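You operate a simulated robot arm through the tools that you are given. There is no shell and no other tool.

You run a simulated robot arm. Do the job below in one go: nothing can be reset, and whatever is moved stays where it is left.

TASK
Vent the trapped air through the relief lever, then pump the rig to about 5 bar and lock it in.
Fine: shut the relief and inlet levers; let the hose down to zero by the red pump knob.

Only the result counts: the job must be done as asked and must still hold three seconds after the hand-in. Knocking over, shifting, dropping, spilling or breaking anything else fails it.

THE ROBOT
A 7-joint arm with a two-finger parallel gripper, fixed in place. Base frame: the origin is on the floor under the middle of its stand, x ahead of it, y to its left, z up. Units: m, rad, N and s.
It reaches about 1.372 m from its shoulder. Its first joint turns from -2.601 to 2.601 rad. Payload 3.43 kg.
Tool frame: the origin (TCP) lies between the finger pads and is the grasp point; the fingertips stand 0.03 m ahead of it; z points along the fingers, y is the line along which they close. The gripper opens to 0.094 m. The fingers are 0.028 m wide and 0.01 m thick; the gripper's body (0.05 by 0.096 m) begins 0.055 m behind the TCP.
Orientation is that of the tool frame in the base frame, as a unit quaternion [w, x, y, z]. With the fingers straight down and closing along the base's y, the tool's x points along the base's -x, its y along +y and its z along -z.

THE INTERFACE
- The arm moves only by the tool servo_tool. Its argument "increments" is a list of rows, each a list of 3 entries, a list of its own where there are three numbers: the gripper command, from -1 (shut) to 1 (fully open), values between in proportion, then the shift along the tool's x, y, z in m, then the turn, a rotation vector about the tool's x, y, z in rad. In form: [[grip, [tx, ty, tz], [wx, wy, wz]], ...]. A call has 1 to 20 rows; each row is the pose to reach, as a shift and turn from the pose commanded when the call began, along the tool's axes at that moment. A row lasts 0.2 s, in which the tool goes at most 0.05 m and 0.15 rad; a call with a longer step from one row to the next is refused whole, and so is a gripper value outside its range. A pose out of reach is approached as far as the arm can. The call stops where the force on the tool passes 40 N (or 10 N more than at its start, if that is more) or the arm is blocked; 0.2 s more then pass. The fingers move at their own pace (about 0.045 m/s each) and stop on an object; they squeeze with about 35 N. The grip force told is the motor's: it shows also when the fingers shut on nothing. Time passes only in rows, and 0.2 s behind the last, so rows that repeat a pose let the fingers close. The reply holds the time, the measured pose of the TCP, the force on the tool along the base axes, the opening and the grip force, in the units named above and with some noise, with the torque about the TCP (base axes, N m) and any sound that the robot's microphone picked up, and new pictures: "show" is both (left out), scene, wrist or none.
- Cameras (640 x 400 px; columns grow to the right, rows downward): "scene" is fixed at [0.2193, 0.4994, 1.6854]; the picture's right is [0.68, -0.74, 0.00], its down [-0.58, -0.53, -0.62] and it looks along [0.45, 0.42, -0.79] (base axes); focal length 284 px, centre (320, 200). "wrist" rides on the gripper at [0.076, 0.014, -0.102] in the tool frame; the picture's right is [-0.18, 0.98, 0.00], its down [-0.75, -0.14, -0.64] and it looks along [-0.63, -0.12, 0.77] (tool axes); focal length 243 px, centre (320, 200). There is no depth. A picture from a camera that has moved, and an enlarged one, comes with that camera's place and axes in the base frame and with its lens.
- zoom(camera, box): a new picture of the part [left, top, right, bottom] of that camera's present view, enlarged. It takes no simulated time.
- close_job(): hands the job in; it is judged then, once.

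Places have to be worked out from the pictures, the camera data and where the tool is seen. Open the gripper and draw the arm clear of the work before you hand the job in, unless the task says otherwise.

The tools are called after "Call:" as a command line: name --argument value ..., lists and objects as JSON in quotes. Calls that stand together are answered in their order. servo_tool: Moves the arm, as the interface text tells. Its arguments: {"type":"object","properties":{"increments":{"type":"array","items":{"type":"array"}},"show":{"type":"string","enum":["both","scene","wrist","none"]}},"required":["increments"]} The other tools are called the same way: zoom (camera, box) takes an enlarged picture of a part of a camera's view; close_job () hands the job in.

At the start:

```text
t: 0.0
position: [0.5953, 0.7873, 1.2362]
orientation: [0.0, 0.0, 1.0, 0.001]
ft_force: [0.2, 0.5, 1.0]
ft_torque: [0.0, -0.01, 0.0]
width: 0.094
gripper_force: 0.0
```

scene: 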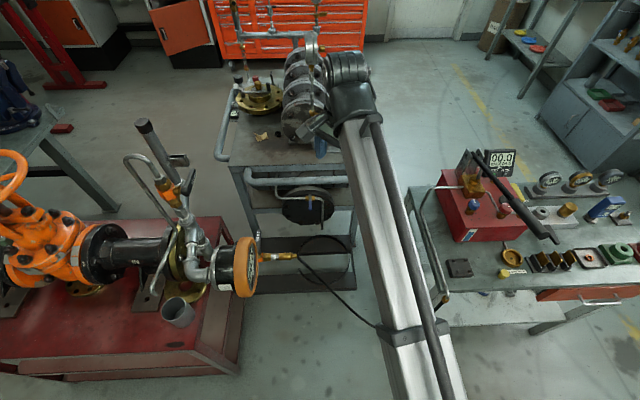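
wrist: 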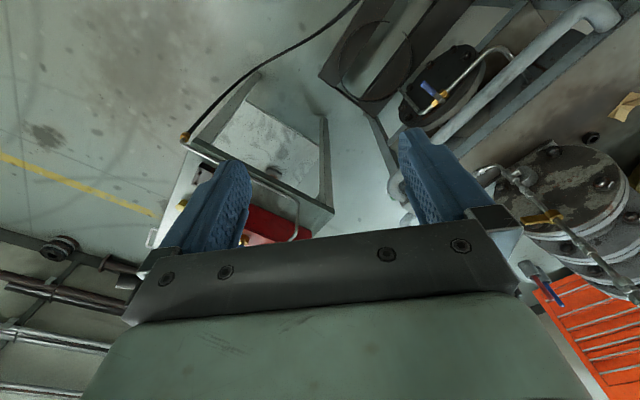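

The scene shows a pump (red box with gauge "00.0" and long handle) on the right bench, a valve rig on the left red bench. I zoom in on the parts to identify levers, knob and gauges before moving.

Call:
zoom --camera "scene" --box '[400, 130, 580, 290]'

Call:
zoom --camera "scene" --box '[110, 110, 310, 330]'

Call:
zoom --camera "scene" --box '[220, 0, 380, 240]'

```text
2.50 times, centred on (490, 210) of scene
camera zoom: at [0.2193, 0.4994, 1.6854], right [0.68, -0.74, 0.0], down [-0.58, -0.53, -0.62], along [0.45, 0.42, -0.79], focal length 710 px, centre (-105, 175)
```

zoom: 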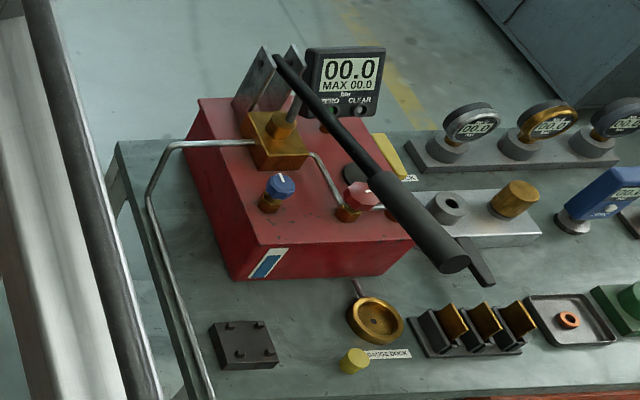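

```text
1.82 times, centred on (210, 220) of scene
camera zoom: at [0.2193, 0.4994, 1.6854], right [0.68, -0.74, 0.0], down [-0.58, -0.53, -0.62], along [0.45, 0.42, -0.79], focal length 516 px, centre (520, 164)
```

zoom: 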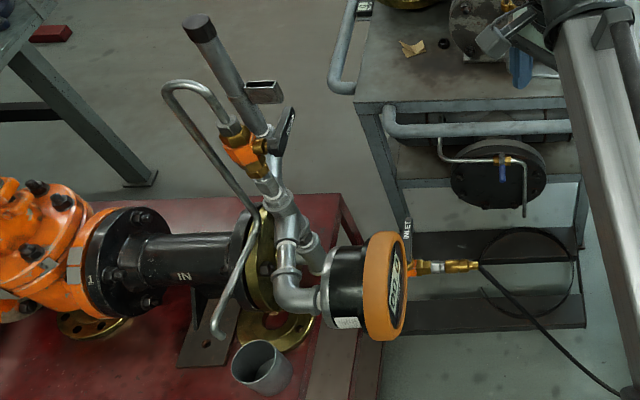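

```text
1.67 times, centred on (300, 120) of scene
camera zoom: at [0.2193, 0.4994, 1.6854], right [0.68, -0.74, 0.0], down [-0.58, -0.53, -0.62], along [0.45, 0.42, -0.79], focal length 473 px, centre (353, 333)
```

zoom: 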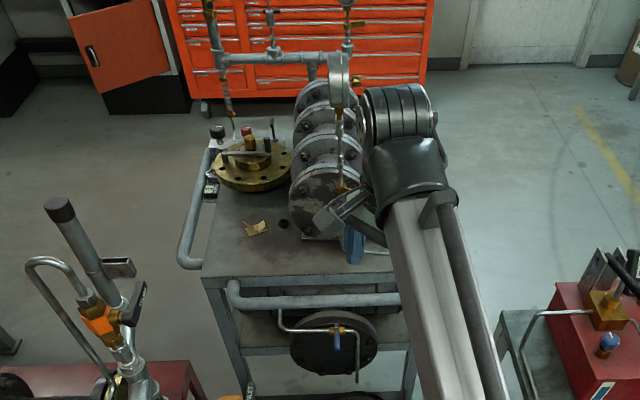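

I need a closer look at the levers, gauge faces and knobs.

Call:
zoom --camera "scene" --box '[225, 220, 305, 300]'

Call:
zoom --camera "scene" --box '[150, 145, 220, 225]'

Call:
zoom --camera "scene" --box '[450, 140, 560, 250]'

Call:
zoom --camera "scene" --box '[440, 180, 520, 240]'

```text
5.00 times, centred on (265, 260) of scene
camera zoom: at [0.2193, 0.4994, 1.6854], right [0.68, -0.74, 0.0], down [-0.58, -0.53, -0.62], along [0.45, 0.42, -0.79], focal length 1419 px, centre (595, -100)
```

zoom: 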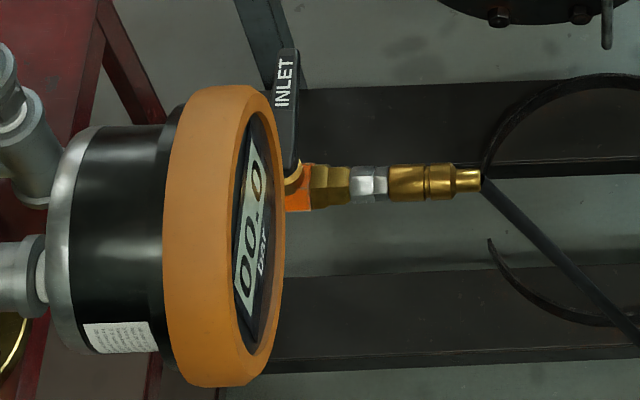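

```text
5.00 times, centred on (185, 185) of scene
camera zoom: at [0.2193, 0.4994, 1.6854], right [0.68, -0.74, 0.0], down [-0.58, -0.53, -0.62], along [0.45, 0.42, -0.79], focal length 1419 px, centre (995, 275)
```

zoom: 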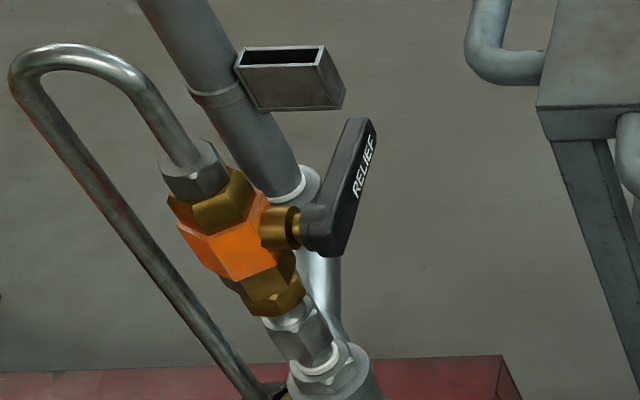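

```text
3.64 times, centred on (505, 195) of scene
camera zoom: at [0.2193, 0.4994, 1.6854], right [0.68, -0.74, 0.0], down [-0.58, -0.53, -0.62], along [0.45, 0.42, -0.79], focal length 1032 px, centre (-353, 218)
```

zoom: 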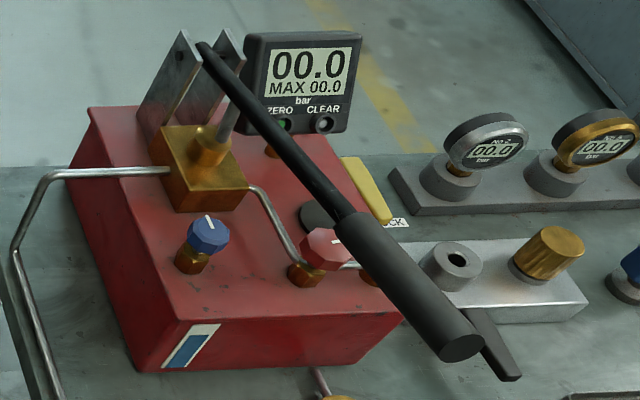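

```text
6.67 times, centred on (480, 210) of scene
camera zoom: at [0.2193, 0.4994, 1.6854], right [0.68, -0.74, 0.0], down [-0.58, -0.53, -0.62], along [0.45, 0.42, -0.79], focal length 1892 px, centre (-747, 133)
```

zoom: 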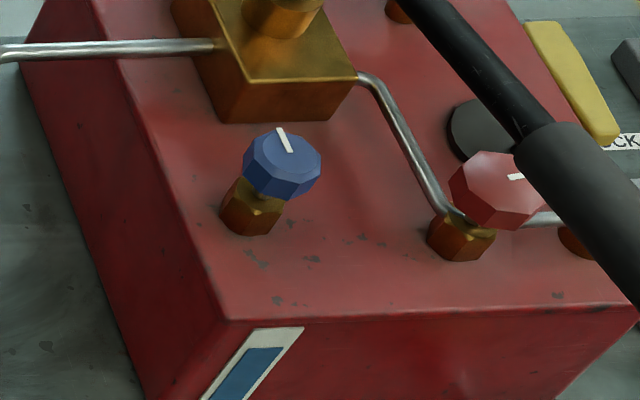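

The rig relief valve body is vertical with its lever horizontal (perpendicular, so it looks closed); the pump's red knob and handle are at about x≈1.0, y≈0.45. I move the hand toward the pump at constant height to view it with the wrist camera for triangulation.

Call:
servo_tool --increments '[[1, [0, -0.04, 0], [0, 0, 0]], [1, [0, -0.08, 0], [0, 0, 0]], [1, [0, -0.12, 0], [0, 0, 0]], [1, [0, -0.16, 0], [0, 0, 0]], [1, [0, -0.2, 0], [0, 0, 0]], [1, [0, -0.24, 0], [0, 0, 0]], [1, [0, -0.28, 0], [0, 0, 0]], [1, [0, -0.32, 0], [0, 0, 0]], [1, [0, -0.36, 0], [0, 0, 0]], [1, [0, -0.38, 0], [0, 0, 0]]]'

```text
t: 2.2
position: [0.6176, 0.4269, 1.1857]
orientation: [0.026, 0.0, 0.999, 0.021]
ft_force: [-0.2, 0.2, 0.3]
ft_torque: [0.0, -0.01, -0.02]
width: 0.0938
gripper_force: 0.0
out of reach, approached as far as the arm can: row 2, 3, 4, 5, 6, 7, 8, 9, 10
camera wrist: at [0.5374, 0.4354, 1.2846], right [0.18, 0.98, 0.05], down [0.72, -0.17, 0.67], along [0.67, -0.09, -0.74], focal length 243 px, centre (320, 200)
```

scene: 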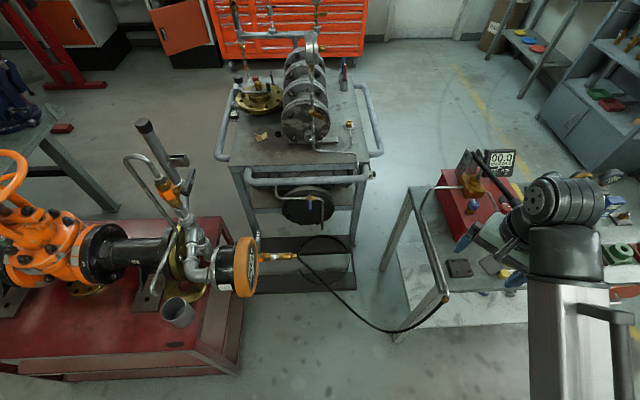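
wrist: 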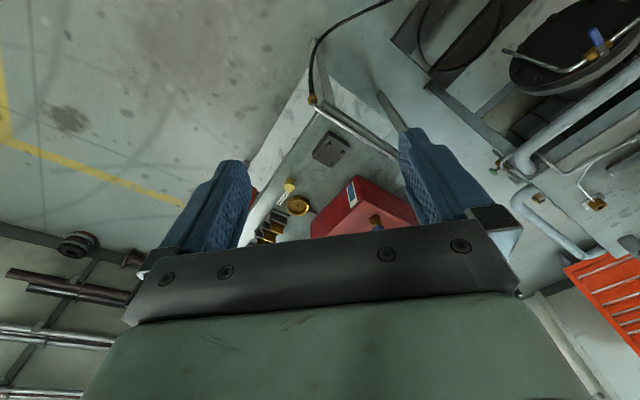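

The motion was partly limited; I check the arm's configuration and what the wrist camera sees of the pump.

Call:
zoom --camera "scene" --box '[380, 120, 640, 400]'

Call:
zoom --camera "wrist" --box '[230, 90, 450, 250]'

```text
1.43 times, centred on (510, 260) of scene
camera zoom: at [0.2193, 0.4994, 1.6854], right [0.68, -0.74, 0.0], down [-0.58, -0.53, -0.62], along [0.45, 0.42, -0.79], focal length 405 px, centre (49, 114)
```

zoom: 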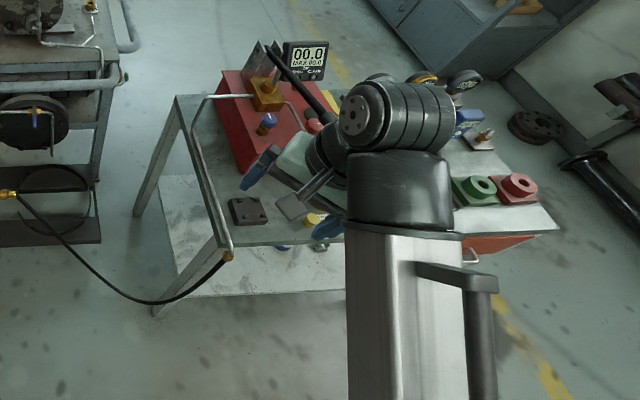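

```text
2.50 times, centred on (340, 170) of wrist
camera zoom: at [0.5374, 0.4354, 1.2846], right [0.18, 0.98, 0.05], down [0.72, -0.17, 0.67], along [0.67, -0.09, -0.74], focal length 606 px, centre (270, 275)
```

zoom: 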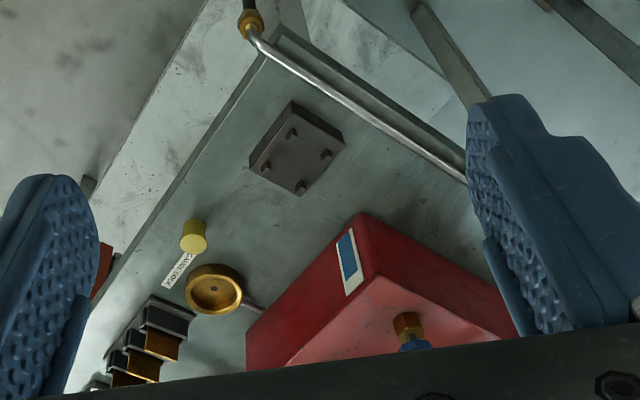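

I zoom tightly on the rig gauge face to read its number from the fixed camera.

Call:
zoom --camera "scene" --box '[236, 236, 276, 286]'

Call:
zoom --camera "scene" --box '[155, 200, 215, 330]'

Call:
zoom --camera "scene" --box '[540, 150, 640, 250]'

```text
8.00 times, centred on (256, 261) of scene
camera zoom: at [0.2193, 0.4994, 1.6854], right [0.68, -0.74, 0.0], down [-0.58, -0.53, -0.62], along [0.45, 0.42, -0.79], focal length 2270 px, centre (832, -288)
```

zoom: 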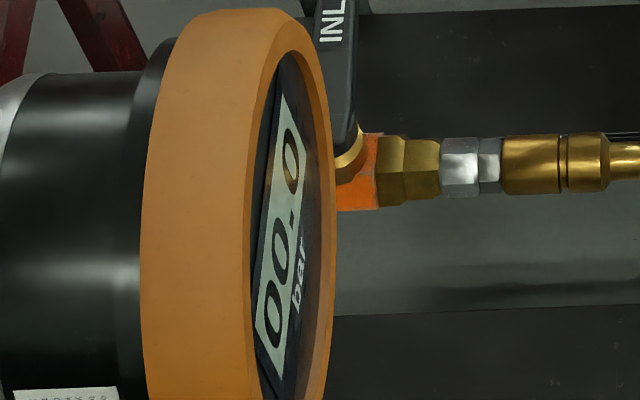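

```text
3.08 times, centred on (185, 265) of scene
camera zoom: at [0.2193, 0.4994, 1.6854], right [0.68, -0.74, 0.0], down [-0.58, -0.53, -0.62], along [0.45, 0.42, -0.79], focal length 873 px, centre (735, 0)
```

zoom: 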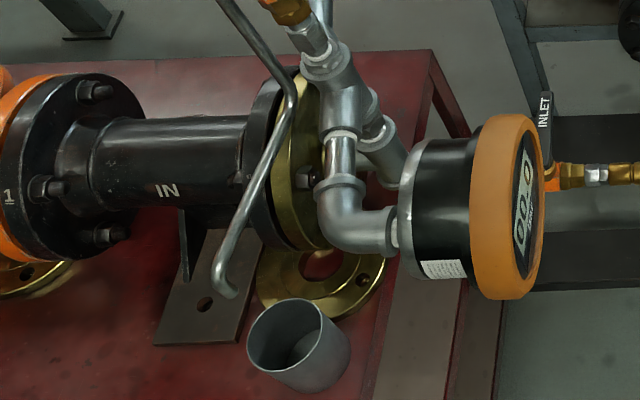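

```text
4.00 times, centred on (590, 200) of scene
camera zoom: at [0.2193, 0.4994, 1.6854], right [0.68, -0.74, 0.0], down [-0.58, -0.53, -0.62], along [0.45, 0.42, -0.79], focal length 1135 px, centre (-760, 200)
```

zoom: 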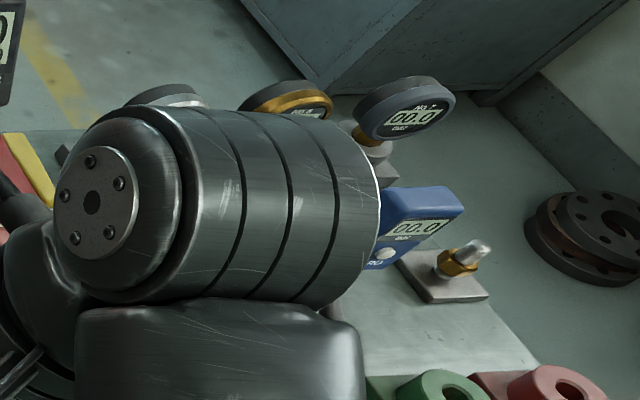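

The rig gauge reads 00.0 bar, so "trapped air" seems to be an air pocket rather than pressure; both levers look crosswise (closed). I turn the hand toward the rig so the wrist camera can look at the levers and let me triangulate.

Call:
servo_tool --increments '[[1, [0.01, 0.02, -0.005], [0, 0, -0.14]], [1, [0.02, 0.04, -0.01], [0, 0, -0.28]], [1, [0.03, 0.06, -0.015], [0, 0, -0.42]], [1, [0.04, 0.08, -0.015], [0, 0, -0.56]], [1, [0.05, 0.1, -0.015], [0, 0, -0.7]], [1, [0.06, 0.12, -0.015], [0, 0, -0.84]], [1, [0.07, 0.14, -0.015], [0, 0, -0.98]], [1, [0.07, 0.16, -0.015], [0, 0, -1.12]], [1, [0.07, 0.17, -0.015], [0, 0, -1.26]], [1, [0.07, 0.17, -0.015], [0, 0, -1.4]], [1, [0.07, 0.17, -0.015], [0, 0, -1.54]], [1, [0.07, 0.17, -0.015], [0, 0, -1.68]], [1, [0.07, 0.17, -0.015], [0, 0, -1.82]], [1, [0.07, 0.17, -0.015], [0, 0, -1.96]], [1, [0.07, 0.17, -0.015], [0, 0, -2.1]], [1, [0.07, 0.17, -0.015], [0, 0, -2.2]]]'

```text
t: 3.3
position: [0.5765, 0.5132, 1.2012]
orientation: [0.035, -0.291, 0.956, 0.013]
ft_force: [1.2, 0.9, -1.8]
ft_torque: [-0.01, -0.03, -0.02]
width: 0.0942
gripper_force: 0.1
stopped in row 5: the force on the tool passed its limit at 51 N (the readings are from after the stop); the commanded pose is now the measured one
camera wrist: at [0.4989, 0.4762, 1.2975], right [-0.39, 0.92, 0.02], down [0.66, 0.27, 0.7], along [0.64, 0.29, -0.72], focal length 243 px, centre (320, 200)
```

scene: 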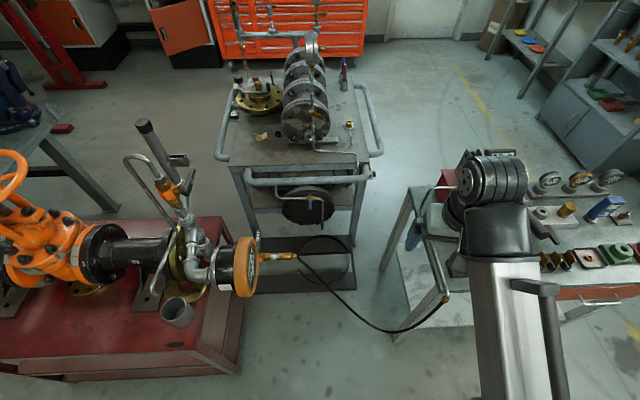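
wrist: 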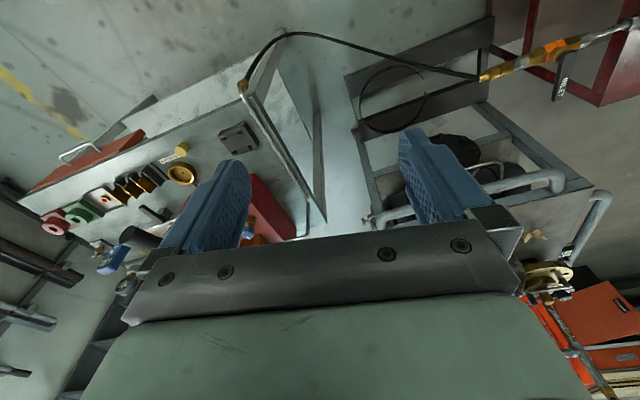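

The hand stopped on a force spike (likely the wrist bending limit near the arm itself; readings are now normal). This view shows the inlet valve and hose at top right, so I zoom there to triangulate.

Call:
zoom --camera "wrist" --box '[460, 0, 640, 130]'

Call:
zoom --camera "wrist" --box '[0, 80, 320, 300]'

Call:
zoom --camera "scene" --box '[380, 130, 640, 330]'

```text
3.08 times, centred on (550, 65) of wrist
camera zoom: at [0.4989, 0.4762, 1.2975], right [-0.39, 0.92, 0.02], down [0.66, 0.27, 0.7], along [0.64, 0.29, -0.72], focal length 746 px, centre (-388, 615)
```

zoom: 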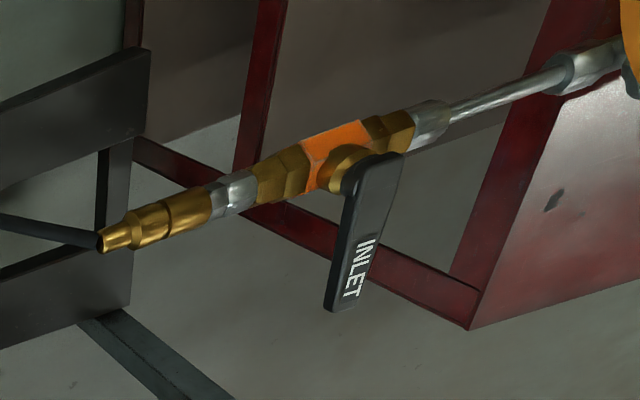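

```text
1.82 times, centred on (160, 190) of wrist
camera zoom: at [0.4989, 0.4762, 1.2975], right [-0.39, 0.92, 0.02], down [0.66, 0.27, 0.7], along [0.64, 0.29, -0.72], focal length 441 px, centre (611, 218)
```

zoom: 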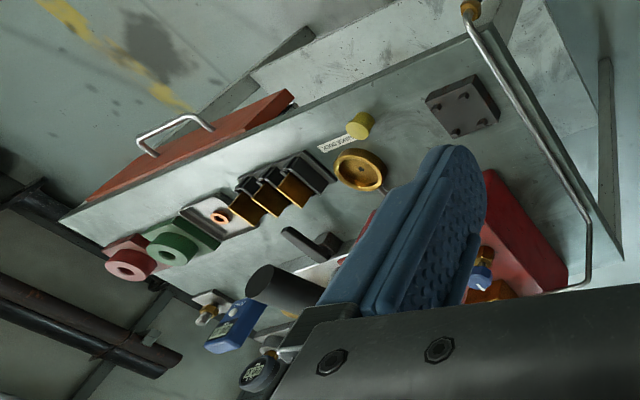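

```text
2.00 times, centred on (510, 230) of scene
camera zoom: at [0.2193, 0.4994, 1.6854], right [0.68, -0.74, 0.0], down [-0.58, -0.53, -0.62], along [0.45, 0.42, -0.79], focal length 568 px, centre (-60, 140)
```

zoom: 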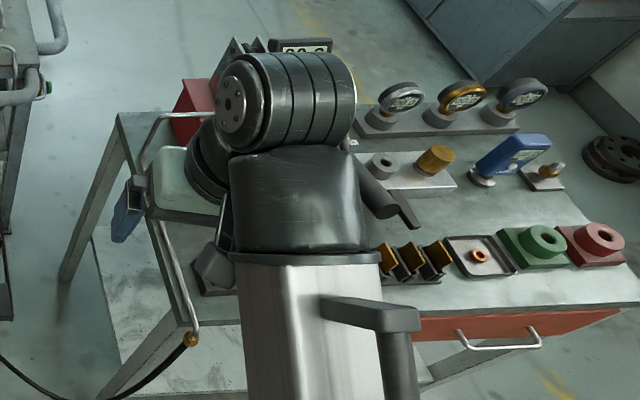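

From the two views I place the inlet valve hub at about (0.42, 1.01, 0.735) with its lever tip at (0.49, 1.085, 0.735), i.e. crosswise to the pipe (shut). Next I yaw the hand to face the rig, lower and tilted outward to relieve the wrist, to see the relief lever and gauge.

Call:
servo_tool --increments '[[1, [0.003, 0.014, 0.01], [-0.032, -0.049, -0.113]], [1, [0.006, 0.028, 0.02], [-0.064, -0.097, -0.225]], [1, [0.008, 0.043, 0.03], [-0.095, -0.146, -0.338]], [1, [0.011, 0.057, 0.04], [-0.127, -0.195, -0.45]], [1, [0.014, 0.071, 0.05], [-0.159, -0.244, -0.563]], [1, [0.017, 0.085, 0.06], [-0.19, -0.292, -0.675]], [1, [0.02, 0.099, 0.07], [-0.222, -0.341, -0.788]], [1, [0.023, 0.114, 0.08], [-0.254, -0.39, -0.9]], [1, [0.025, 0.128, 0.09], [-0.286, -0.439, -1.013]], [1, [0.028, 0.142, 0.1], [-0.3175, -0.4873, -1.1254]]]'

```text
t: 5.5
position: [0.4783, 0.6199, 1.1025]
orientation: [-0.211, 0.74, -0.607, -0.201]
ft_force: [0.1, -0.3, -0.4]
ft_torque: [0.02, 0.02, -0.02]
width: 0.0943
gripper_force: 0.0
camera wrist: at [0.483, 0.4972, 1.1436], right [-1.0, -0.02, 0.03], down [0.03, 0.28, 0.96], along [-0.03, 0.96, -0.28], focal length 243 px, centre (320, 200)
```

scene: 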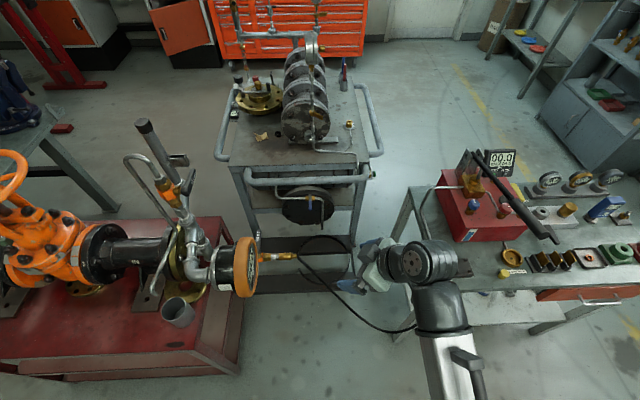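
wrist: 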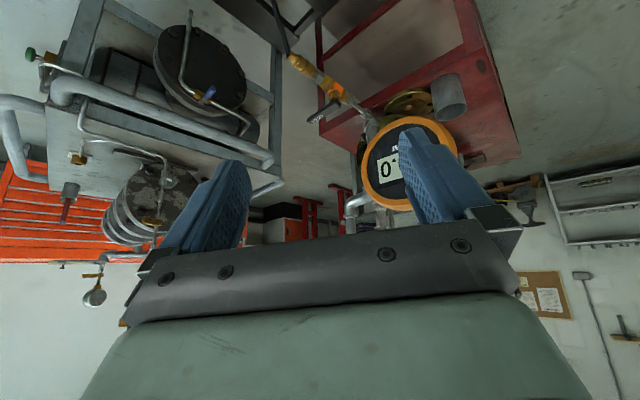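

The wrist camera (upside-down view) now sees the rig gauge face and inlet valve. I zoom there, then will tilt the fingers up to bring the relief lever into view.

Call:
zoom --camera "wrist" --box '[270, 30, 490, 220]'

Call:
servo_tool --increments '[[1, [0, 0, 0], [0, -0.12, 0]], [1, [0, 0, 0], [0, -0.24, 0]], [1, [0, 0, 0], [0, -0.36, 0]], [1, [0, 0, 0], [0, -0.48, 0]], [1, [0, 0, 0], [0, -0.6, 0]]]'

```text
2.11 times, centred on (380, 125) of wrist
camera zoom: at [0.483, 0.4972, 1.1436], right [-1.0, -0.02, 0.03], down [0.03, 0.28, 0.96], along [-0.03, 0.96, -0.28], focal length 511 px, centre (194, 358)
```

zoom: 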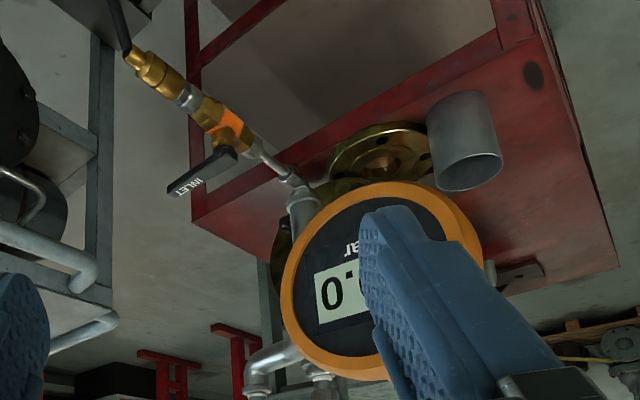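

```text
t: 6.7
position: [0.4788, 0.6187, 1.101]
orientation: [-0.381, 0.647, -0.517, -0.411]
ft_force: [-0.5, 0.0, -0.2]
ft_torque: [-0.02, -0.01, 0.01]
width: 0.0939
gripper_force: 0.1
camera wrist: at [0.4886, 0.4945, 1.0672], right [-0.99, -0.1, 0.1], down [0.13, -0.3, 0.95], along [-0.07, 0.95, 0.31], focal length 243 px, centre (320, 200)
```

scene: 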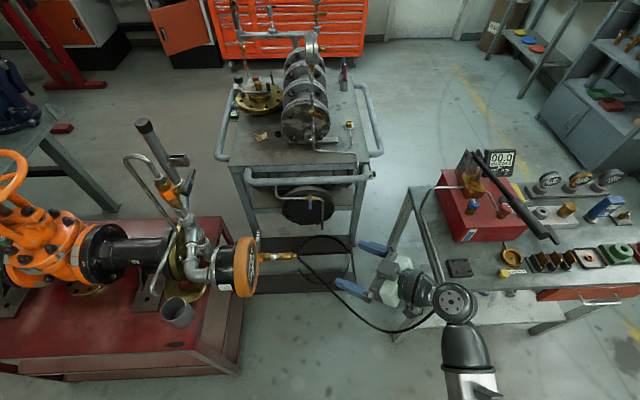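
wrist: 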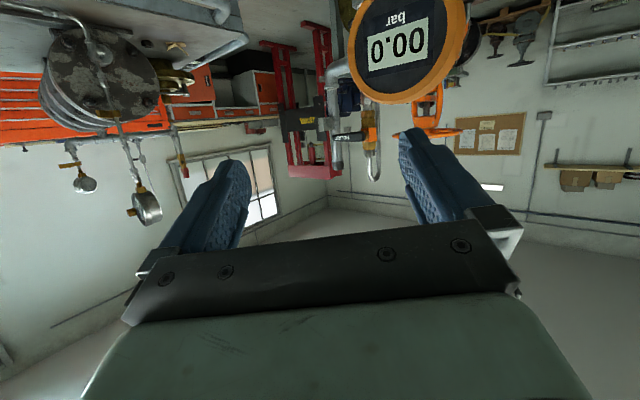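

The gauge reads 00.0 bar clearly, and the relief valve is visible beyond it. I zoom for the relief lever position and orientation.

Call:
zoom --camera "wrist" --box '[300, 60, 420, 200]'

Call:
zoom --camera "wrist" --box '[320, 100, 400, 190]'

Call:
zoom --camera "scene" --box '[340, 220, 500, 400]'

```text
2.86 times, centred on (360, 130) of wrist
camera zoom: at [0.4886, 0.4945, 1.0672], right [-0.99, -0.1, 0.1], down [0.13, -0.3, 0.95], along [-0.07, 0.95, 0.31], focal length 693 px, centre (206, 400)
```

zoom: 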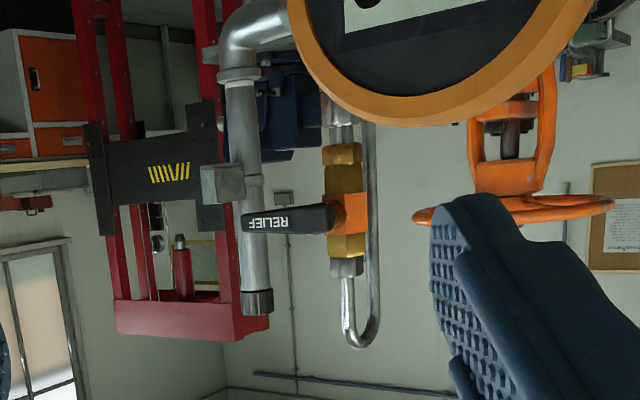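

```text
4.44 times, centred on (360, 145) of wrist
camera zoom: at [0.4886, 0.4945, 1.0672], right [-0.99, -0.1, 0.1], down [0.13, -0.3, 0.95], along [-0.07, 0.95, 0.31], focal length 1078 px, centre (142, 444)
```

zoom: 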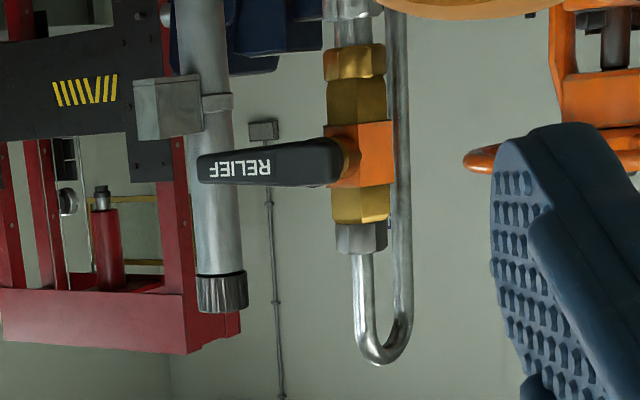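

```text
2.22 times, centred on (420, 310) of scene
camera zoom: at [0.2193, 0.4994, 1.6854], right [0.68, -0.74, 0.0], down [-0.58, -0.53, -0.62], along [0.45, 0.42, -0.79], focal length 631 px, centre (98, -44)
```

zoom: 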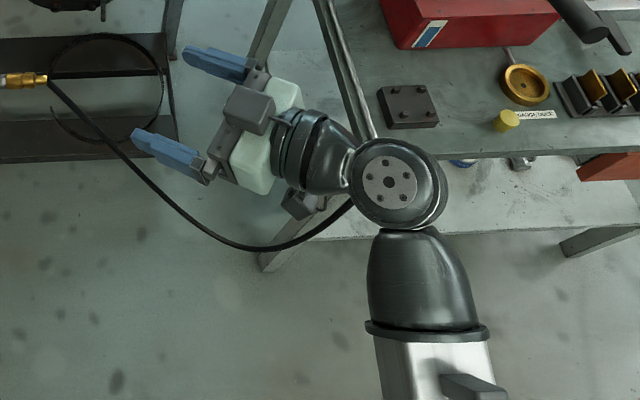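

The relief hub comes out at about (0.325, 1.07, 1.115) with its lever tip at (0.388, 1.149, 1.11); the gauge face is near (0.327, 0.844, 0.99). I close the fingers to use them as a push bar, level the hand toward azimuth 120° and move to a staging point clear of the gauge.

Call:
servo_tool --increments '[[-1, [-0.0076, -0.0091, 0.0205], [-0.0712, -0.0779, 0]], [-1, [-0.0152, -0.0182, 0.0411], [-0.1424, -0.1559, 0]], [-1, [-0.0227, -0.0272, 0.0616], [-0.2135, -0.2338, 0]], [-1, [-0.0303, -0.0363, 0.0821], [-0.2847, -0.3118, 0]], [-1, [-0.0379, -0.0454, 0.1026], [-0.3559, -0.3897, 0]], [-1, [-0.0455, -0.0545, 0.1232], [-0.3559, -0.3897, 0]], [-1, [-0.0531, -0.0636, 0.1437], [-0.3559, -0.3897, 0]], [-1, [-0.0606, -0.0726, 0.1642], [-0.3559, -0.3897, 0]], [-1, [-0.0682, -0.0817, 0.1848], [-0.3559, -0.3897, 0]], [-1, [-0.0758, -0.0908, 0.2053], [-0.3559, -0.3897, 0]]]'

```text
t: 8.9
position: [0.5314, 0.8509, 1.101]
orientation: [-0.353, 0.613, -0.354, -0.612]
ft_force: [-0.5, 0.4, 0.9]
ft_torque: [0.02, -0.04, 0.0]
width: 0.0001
gripper_force: 33.2
camera wrist: at [0.5702, 0.7541, 1.0254], right [-0.85, -0.49, 0.18], down [0.44, -0.48, 0.75], along [-0.28, 0.72, 0.63], focal length 243 px, centre (320, 200)
```

scene: 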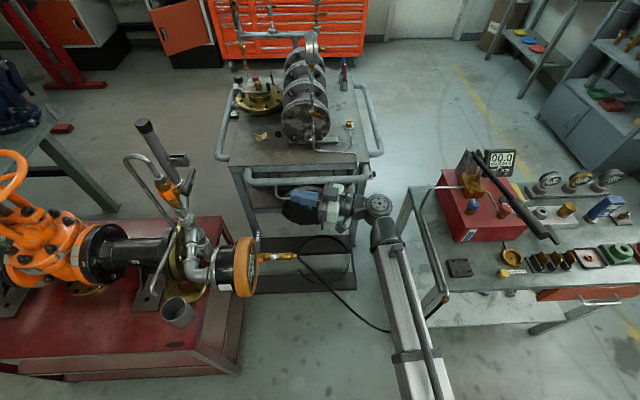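
wrist: 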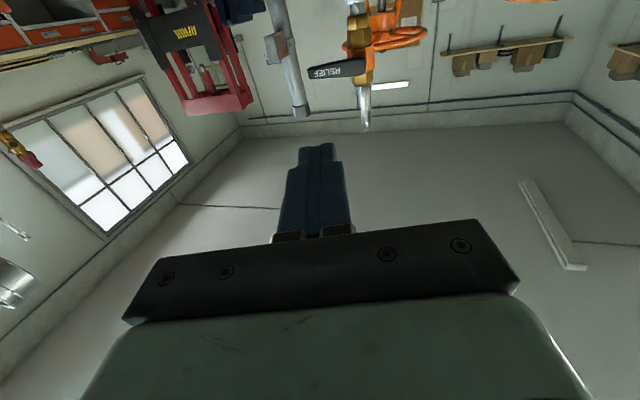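

Posture reached cleanly. I zoom on the relief lever in this new wrist view to refine its position.

Call:
zoom --camera "wrist" --box '[280, 0, 420, 140]'

Call:
zoom --camera "scene" --box '[250, 150, 410, 270]'

```text
2.86 times, centred on (350, 70) of wrist
camera zoom: at [0.5702, 0.7541, 1.0254], right [-0.85, -0.49, 0.18], down [0.44, -0.48, 0.75], along [-0.28, 0.72, 0.63], focal length 693 px, centre (234, 571)
```

zoom: 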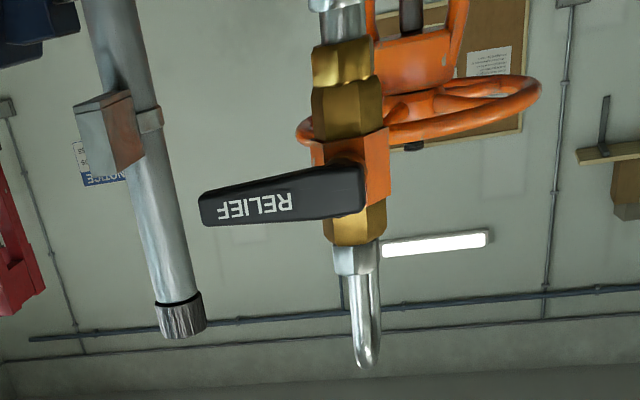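

```text
3.33 times, centred on (330, 210) of scene
camera zoom: at [0.2193, 0.4994, 1.6854], right [0.68, -0.74, 0.0], down [-0.58, -0.53, -0.62], along [0.45, 0.42, -0.79], focal length 946 px, centre (287, 167)
```

zoom: 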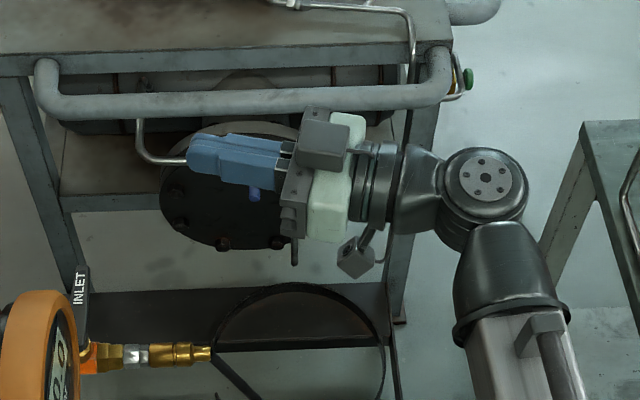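

Refined relief lever: pivot ≈(0.327, 1.08, 1.112), tip ≈(0.387, 1.144, 1.112), about 2 cm tall. I advance the closed fingers along their axis to just short of, and below, the lever.

Call:
servo_tool --increments '[[-1, [0.008, 0, 0.04], [0, 0, 0]], [-1, [0.016, 0, 0.08], [0, 0, 0]], [-1, [0.025, 0.001, 0.12], [0, 0, 0]], [-1, [0.025, 0.001, 0.16], [0, 0, 0]], [-1, [0.025, 0.001, 0.2], [0, 0, 0]], [-1, [0.025, 0.001, 0.235], [0, 0, 0]], [-1, [0.025, 0.001, 0.25], [0, 0, 0]]]'

Call:
zoom --camera "scene" --box '[130, 130, 290, 250]'

```text
t: 10.5
position: [0.4055, 1.0676, 1.073]
orientation: [-0.355, 0.612, -0.355, -0.611]
ft_force: [0.3, -0.3, -0.5]
ft_torque: [0.01, 0.03, 0.02]
width: 0.0002
gripper_force: 32.8
camera wrist: at [0.4449, 0.97, 0.9982], right [-0.85, -0.49, 0.18], down [0.44, -0.49, 0.75], along [-0.28, 0.73, 0.63], focal length 243 px, centre (320, 200)
```

scene: 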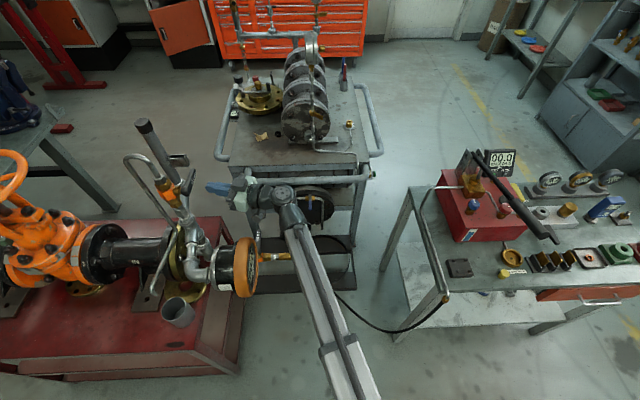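
wrist: 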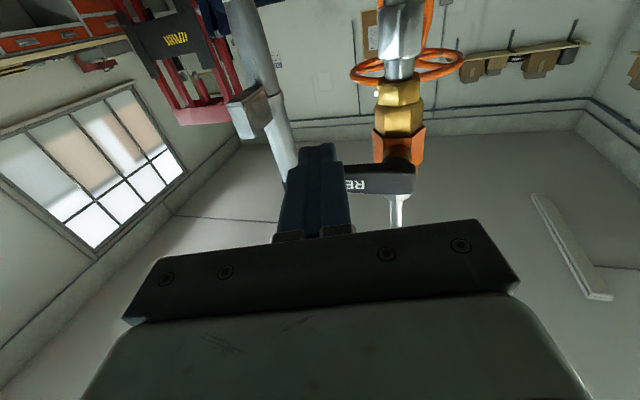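

```text
3.33 times, centred on (210, 190) of scene
camera zoom: at [0.2193, 0.4994, 1.6854], right [0.68, -0.74, 0.0], down [-0.58, -0.53, -0.62], along [0.45, 0.42, -0.79], focal length 946 px, centre (687, 233)
```

zoom: 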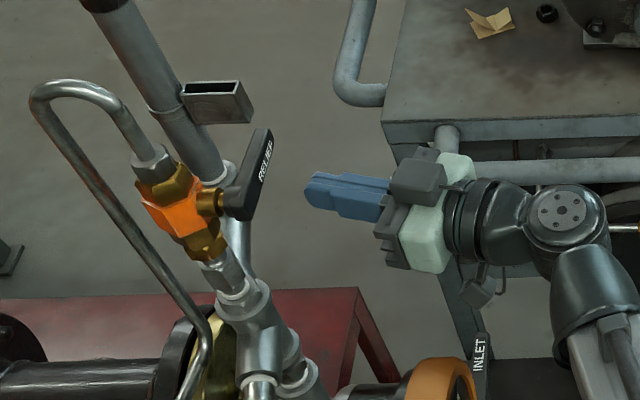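

Fingertip projections match the scene picture. I advance the remaining 5.5 cm so the fingertips lie just under the lever.

Call:
servo_tool --increments '[[-1, [0, 0, 0.02], [0, 0, 0]], [-1, [0, 0, 0.04], [0, 0, 0]], [-1, [0, 0, 0.0546], [0, 0, 0]]]' --show "wrist"

Call:
zoom --camera "scene" --box '[140, 140, 260, 220]'

```text
t: 11.3
position: [0.3782, 1.1138, 1.0739]
orientation: [-0.353, 0.613, -0.354, -0.611]
ft_force: [-0.7, 0.3, -1.0]
ft_torque: [-0.02, 0.04, 0.0]
width: 0.0
gripper_force: 32.6
camera wrist: at [0.417, 1.017, 0.9972], right [-0.85, -0.49, 0.18], down [0.44, -0.48, 0.75], along [-0.28, 0.72, 0.63], focal length 243 px, centre (320, 200)
```

wrist: 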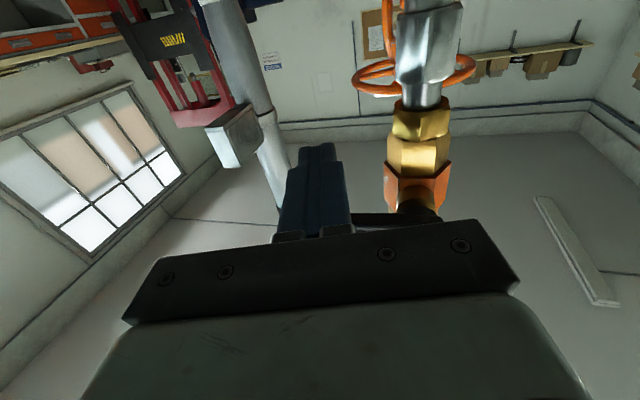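

```text
5.00 times, centred on (200, 180) of scene
camera zoom: at [0.2193, 0.4994, 1.6854], right [0.68, -0.74, 0.0], down [-0.58, -0.53, -0.62], along [0.45, 0.42, -0.79], focal length 1419 px, centre (920, 300)
```

zoom: 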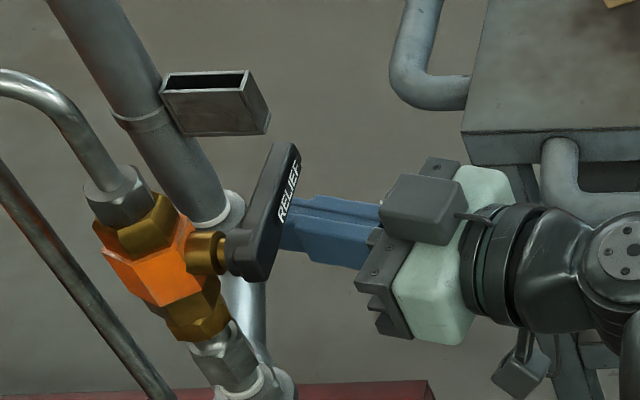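

The scene view shows the fingertips tucked beneath the relief lever. I push upward along the lever's arc to about 30° to test whether it opens upward.

Call:
servo_tool --increments '[[-1, [-0.008, 0, 0], [0, 0, 0]], [-1, [-0.016, -0.001, 0], [0, 0, 0]], [-1, [-0.024, -0.003, 0.001], [0, 0, 0]], [-1, [-0.031, -0.0043, 0.0015], [0, 0, 0]], [-1, [-0.039, -0.0045, 0.0016], [0, 0, 0]], [-1, [-0.047, -0.0046, 0.0016], [0, 0, 0]]]' --show "scene"

Call:
zoom --camera "scene" --box '[140, 140, 260, 220]'

```text
t: 12.7
position: [0.3824, 1.1189, 1.1218]
orientation: [-0.354, 0.613, -0.354, -0.612]
ft_force: [1.2, -0.1, -0.8]
ft_torque: [0.0, 0.01, 0.0]
width: 0.0
gripper_force: 32.8
```

scene: 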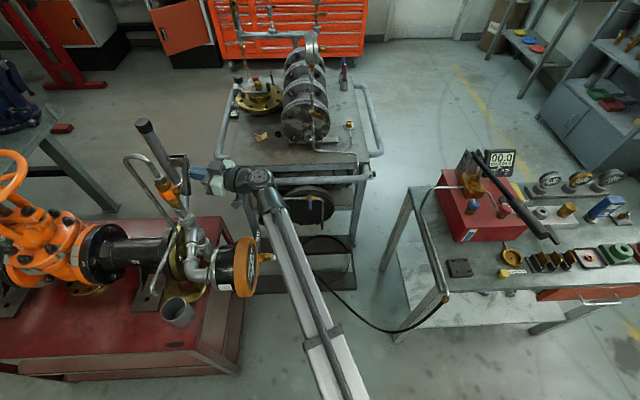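

```text
5.00 times, centred on (200, 180) of scene
camera zoom: at [0.2193, 0.4994, 1.6854], right [0.68, -0.74, 0.0], down [-0.58, -0.53, -0.62], along [0.45, 0.42, -0.79], focal length 1419 px, centre (920, 300)
```

zoom: 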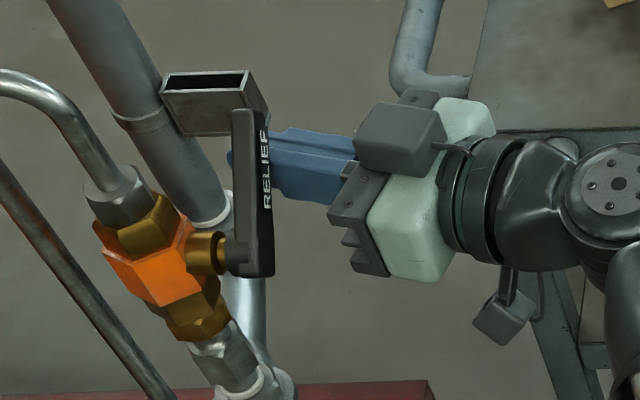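

The lever rises freely with the push. I continue along the arc toward vertical (open).

Call:
servo_tool --increments '[[-1, [-0.0085, 0.002, -0.0008], [0, 0, 0]], [-1, [-0.0169, 0.0045, -0.0016], [0, 0, 0]], [-1, [-0.0252, 0.009, -0.0032], [0, 0, 0]], [-1, [-0.0334, 0.0142, -0.005], [0, 0, 0]], [-1, [-0.0405, 0.021, -0.0075], [0, 0, 0]], [-1, [-0.0468, 0.0289, -0.0102], [0, 0, 0]], [-1, [-0.0512, 0.038, -0.0134], [0, 0, 0]], [-1, [-0.055, 0.0471, -0.0166], [0, 0, 0]]]' --show "both"

Call:
zoom --camera "scene" --box '[140, 140, 260, 220]'

```text
t: 14.6
position: [0.358, 1.0863, 1.1711]
orientation: [-0.358, 0.612, -0.359, -0.606]
ft_force: [7.5, 12.6, -6.1]
ft_torque: [0.18, -0.18, -0.12]
width: 0.0004
gripper_force: 32.8
stopped in row 8: the force on the tool passed its limit at 43 N (the readings are from after the stop); the commanded pose is now the measured one
camera wrist: at [0.3955, 0.9887, 1.0959], right [-0.86, -0.47, 0.18], down [0.43, -0.49, 0.76], along [-0.27, 0.73, 0.63], focal length 243 px, centre (320, 200)
```

scene: 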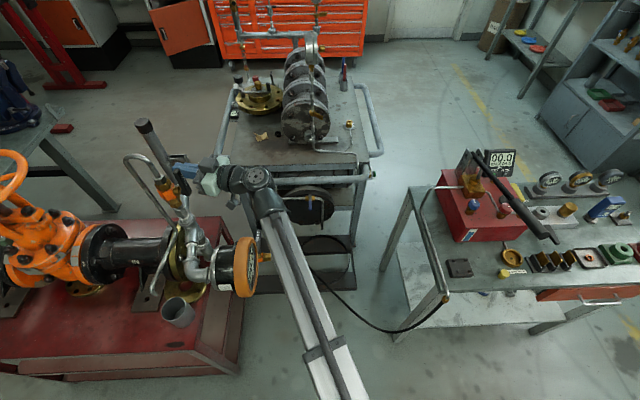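
wrist: 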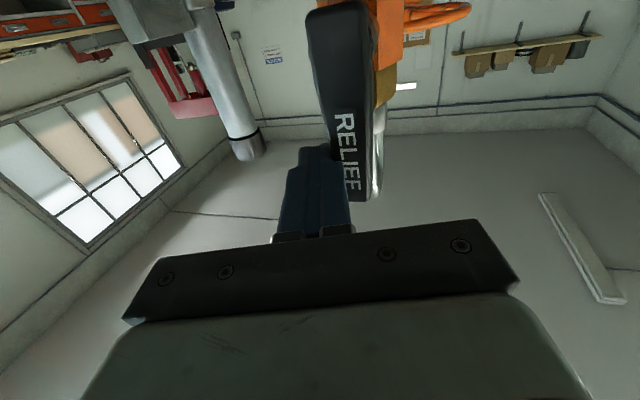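

```text
5.00 times, centred on (200, 180) of scene
camera zoom: at [0.2193, 0.4994, 1.6854], right [0.68, -0.74, 0.0], down [-0.58, -0.53, -0.62], along [0.45, 0.42, -0.79], focal length 1419 px, centre (920, 300)
```

zoom: 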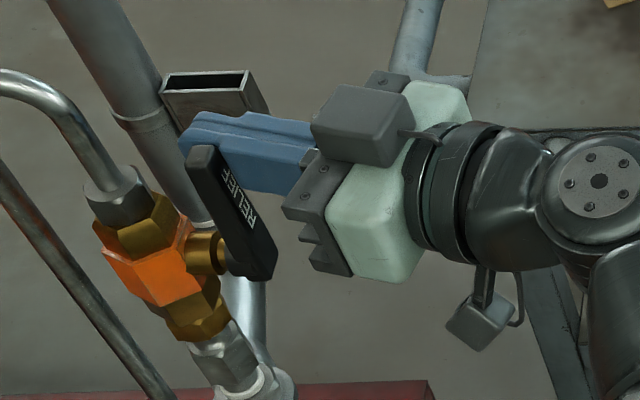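

The relief lever now stands vertical, in line with its pipe, and hit its stop (43 N), so the relief is open. I ease the fingers off sideways, then back away from it.

Call:
servo_tool --increments '[[-1, [0, -0.014, 0.004], [0, 0, 0]], [-1, [0, -0.02, -0.02], [0, 0, 0]], [-1, [0, -0.02, -0.06], [0, 0, 0]], [-1, [0, -0.02, -0.1], [0, 0, 0]], [-1, [0, -0.02, -0.14], [0, 0, 0]]]' --show "wrist"

Call:
zoom --camera "scene" --box '[140, 140, 260, 220]'

Call:
zoom --camera "scene" --box '[225, 220, 305, 300]'

```text
t: 15.8
position: [0.4408, 0.9731, 1.1729]
orientation: [-0.357, 0.612, -0.358, -0.608]
ft_force: [-0.6, 0.3, 0.4]
ft_torque: [0.01, 0.04, -0.01]
width: 0.0
gripper_force: 33.4
camera wrist: at [0.4794, 0.8745, 1.0974], right [-0.86, -0.48, 0.18], down [0.43, -0.49, 0.76], along [-0.27, 0.73, 0.63], focal length 243 px, centre (320, 200)
```

wrist: 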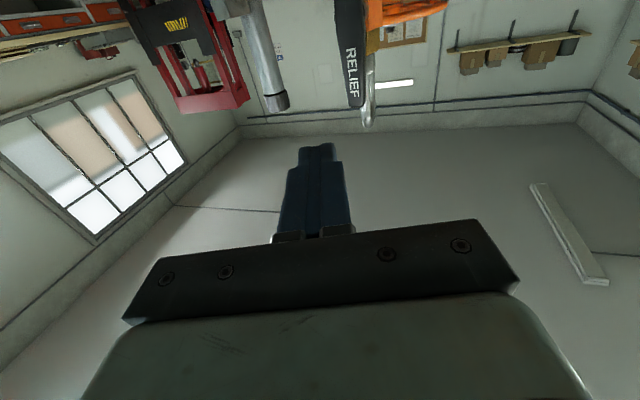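

```text
5.00 times, centred on (200, 180) of scene
camera zoom: at [0.2193, 0.4994, 1.6854], right [0.68, -0.74, 0.0], down [-0.58, -0.53, -0.62], along [0.45, 0.42, -0.79], focal length 1419 px, centre (920, 300)
```

zoom: 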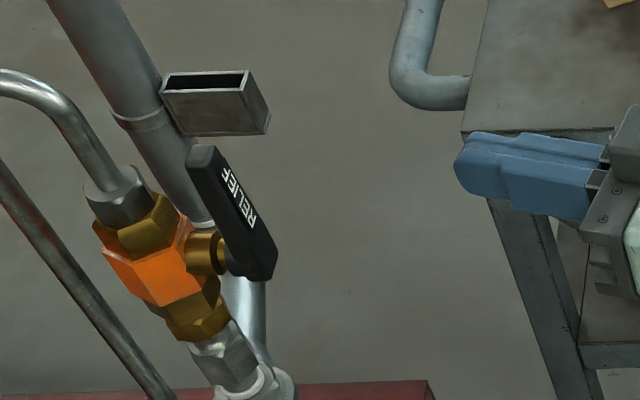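

```text
5.00 times, centred on (265, 260) of scene
camera zoom: at [0.2193, 0.4994, 1.6854], right [0.68, -0.74, 0.0], down [-0.58, -0.53, -0.62], along [0.45, 0.42, -0.79], focal length 1419 px, centre (595, -100)
```

zoom: 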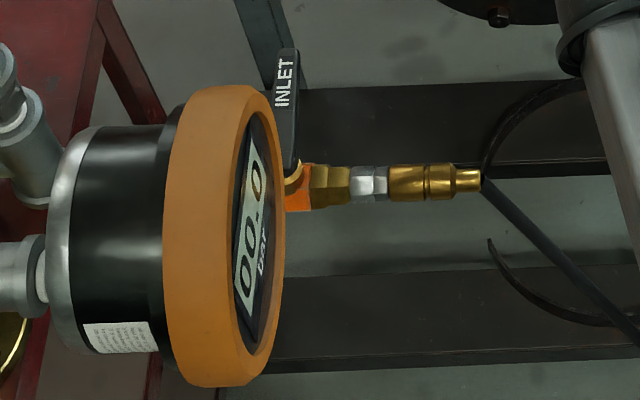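

The relief lever stays up by itself. Now I swing the hand to point down at 30° tilt above the outer side of the inlet lever.

Call:
servo_tool --increments '[[-1, [0.0345, -0.0093, -0.0015], [-0.032, 0.103, -0.0184]], [-1, [0.0689, -0.0187, -0.003], [-0.064, 0.206, -0.0368]], [-1, [0.1034, -0.028, -0.0044], [-0.096, 0.3091, -0.0552]], [-1, [0.1378, -0.0374, -0.0059], [-0.128, 0.4121, -0.0736]], [-1, [0.1723, -0.0467, -0.0074], [-0.16, 0.5151, -0.092]], [-1, [0.2067, -0.056, -0.0089], [-0.192, 0.6181, -0.1103]], [-1, [0.2412, -0.0654, -0.0104], [-0.224, 0.7211, -0.1287]], [-1, [0.2756, -0.0747, -0.0118], [-0.256, 0.8242, -0.1471]], [-1, [0.3101, -0.0841, -0.0133], [-0.288, 0.9272, -0.1655]], [-1, [0.3445, -0.0934, -0.0148], [-0.32, 1.0302, -0.1839]]]'

Call:
zoom --camera "scene" --box '[225, 180, 345, 300]'

```text
t: 18.0
position: [0.5317, 1.0029, 0.8298]
orientation: [-0.091, 0.906, -0.335, -0.243]
ft_force: [-0.3, -0.5, 0.0]
ft_torque: [0.02, -0.04, -0.03]
width: 0.0
gripper_force: 32.7
camera wrist: at [0.6125, 0.9155, 0.8814], right [-0.76, -0.64, 0.09], down [-0.16, 0.32, 0.93], along [-0.63, 0.7, -0.35], focal length 243 px, centre (320, 200)
```

scene: 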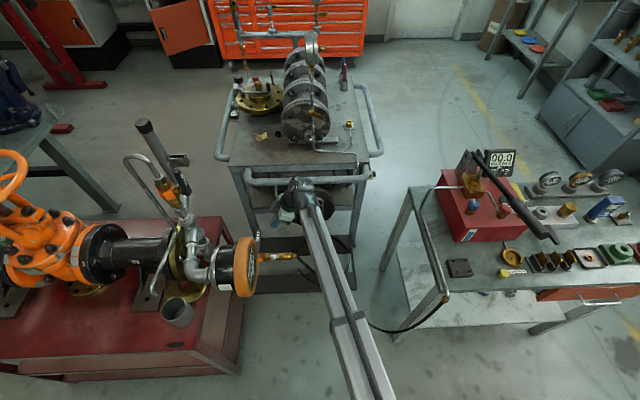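
wrist: 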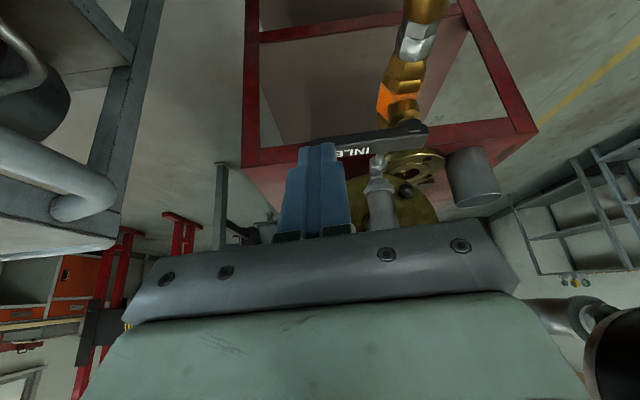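

```text
3.33 times, centred on (285, 240) of scene
camera zoom: at [0.2193, 0.4994, 1.6854], right [0.68, -0.74, 0.0], down [-0.58, -0.53, -0.62], along [0.45, 0.42, -0.79], focal length 946 px, centre (437, 67)
```

zoom: 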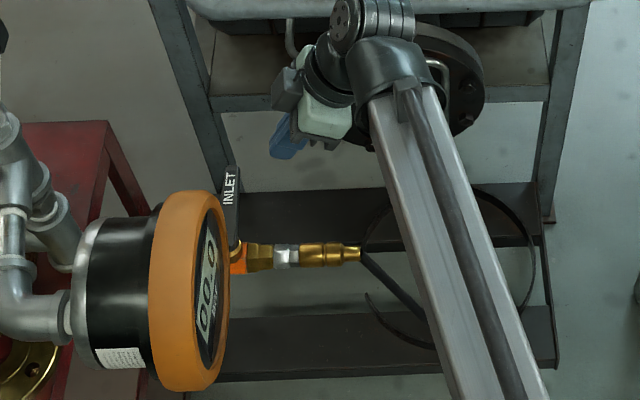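

The inlet lever and valve are visible behind the fingers. I zoom to refine the lever's height and line.

Call:
zoom --camera "wrist" --box '[270, 60, 470, 240]'

Call:
zoom --camera "scene" --box '[245, 200, 325, 260]'

```text
2.22 times, centred on (370, 150) of wrist
camera zoom: at [0.6125, 0.9155, 0.8814], right [-0.76, -0.64, 0.09], down [-0.16, 0.32, 0.93], along [-0.63, 0.7, -0.35], focal length 539 px, centre (209, 311)
```

zoom: 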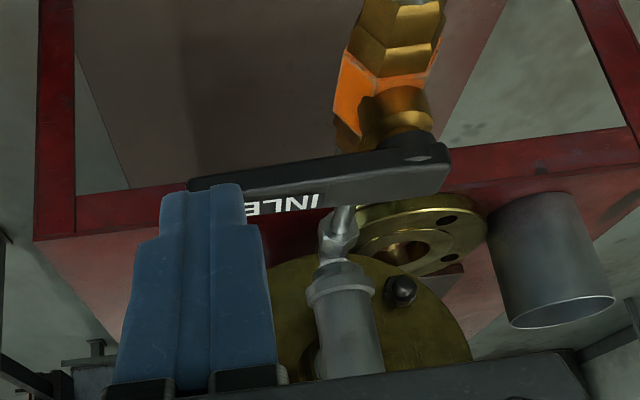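

```text
6.67 times, centred on (285, 230) of scene
camera zoom: at [0.2193, 0.4994, 1.6854], right [0.68, -0.74, 0.0], down [-0.58, -0.53, -0.62], along [0.45, 0.42, -0.79], focal length 1892 px, centre (553, 0)
```

zoom: 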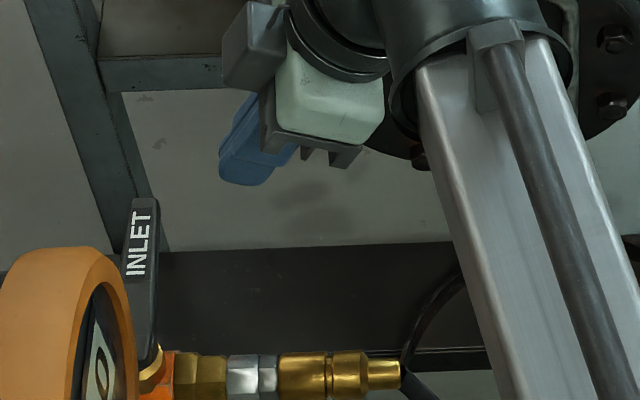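

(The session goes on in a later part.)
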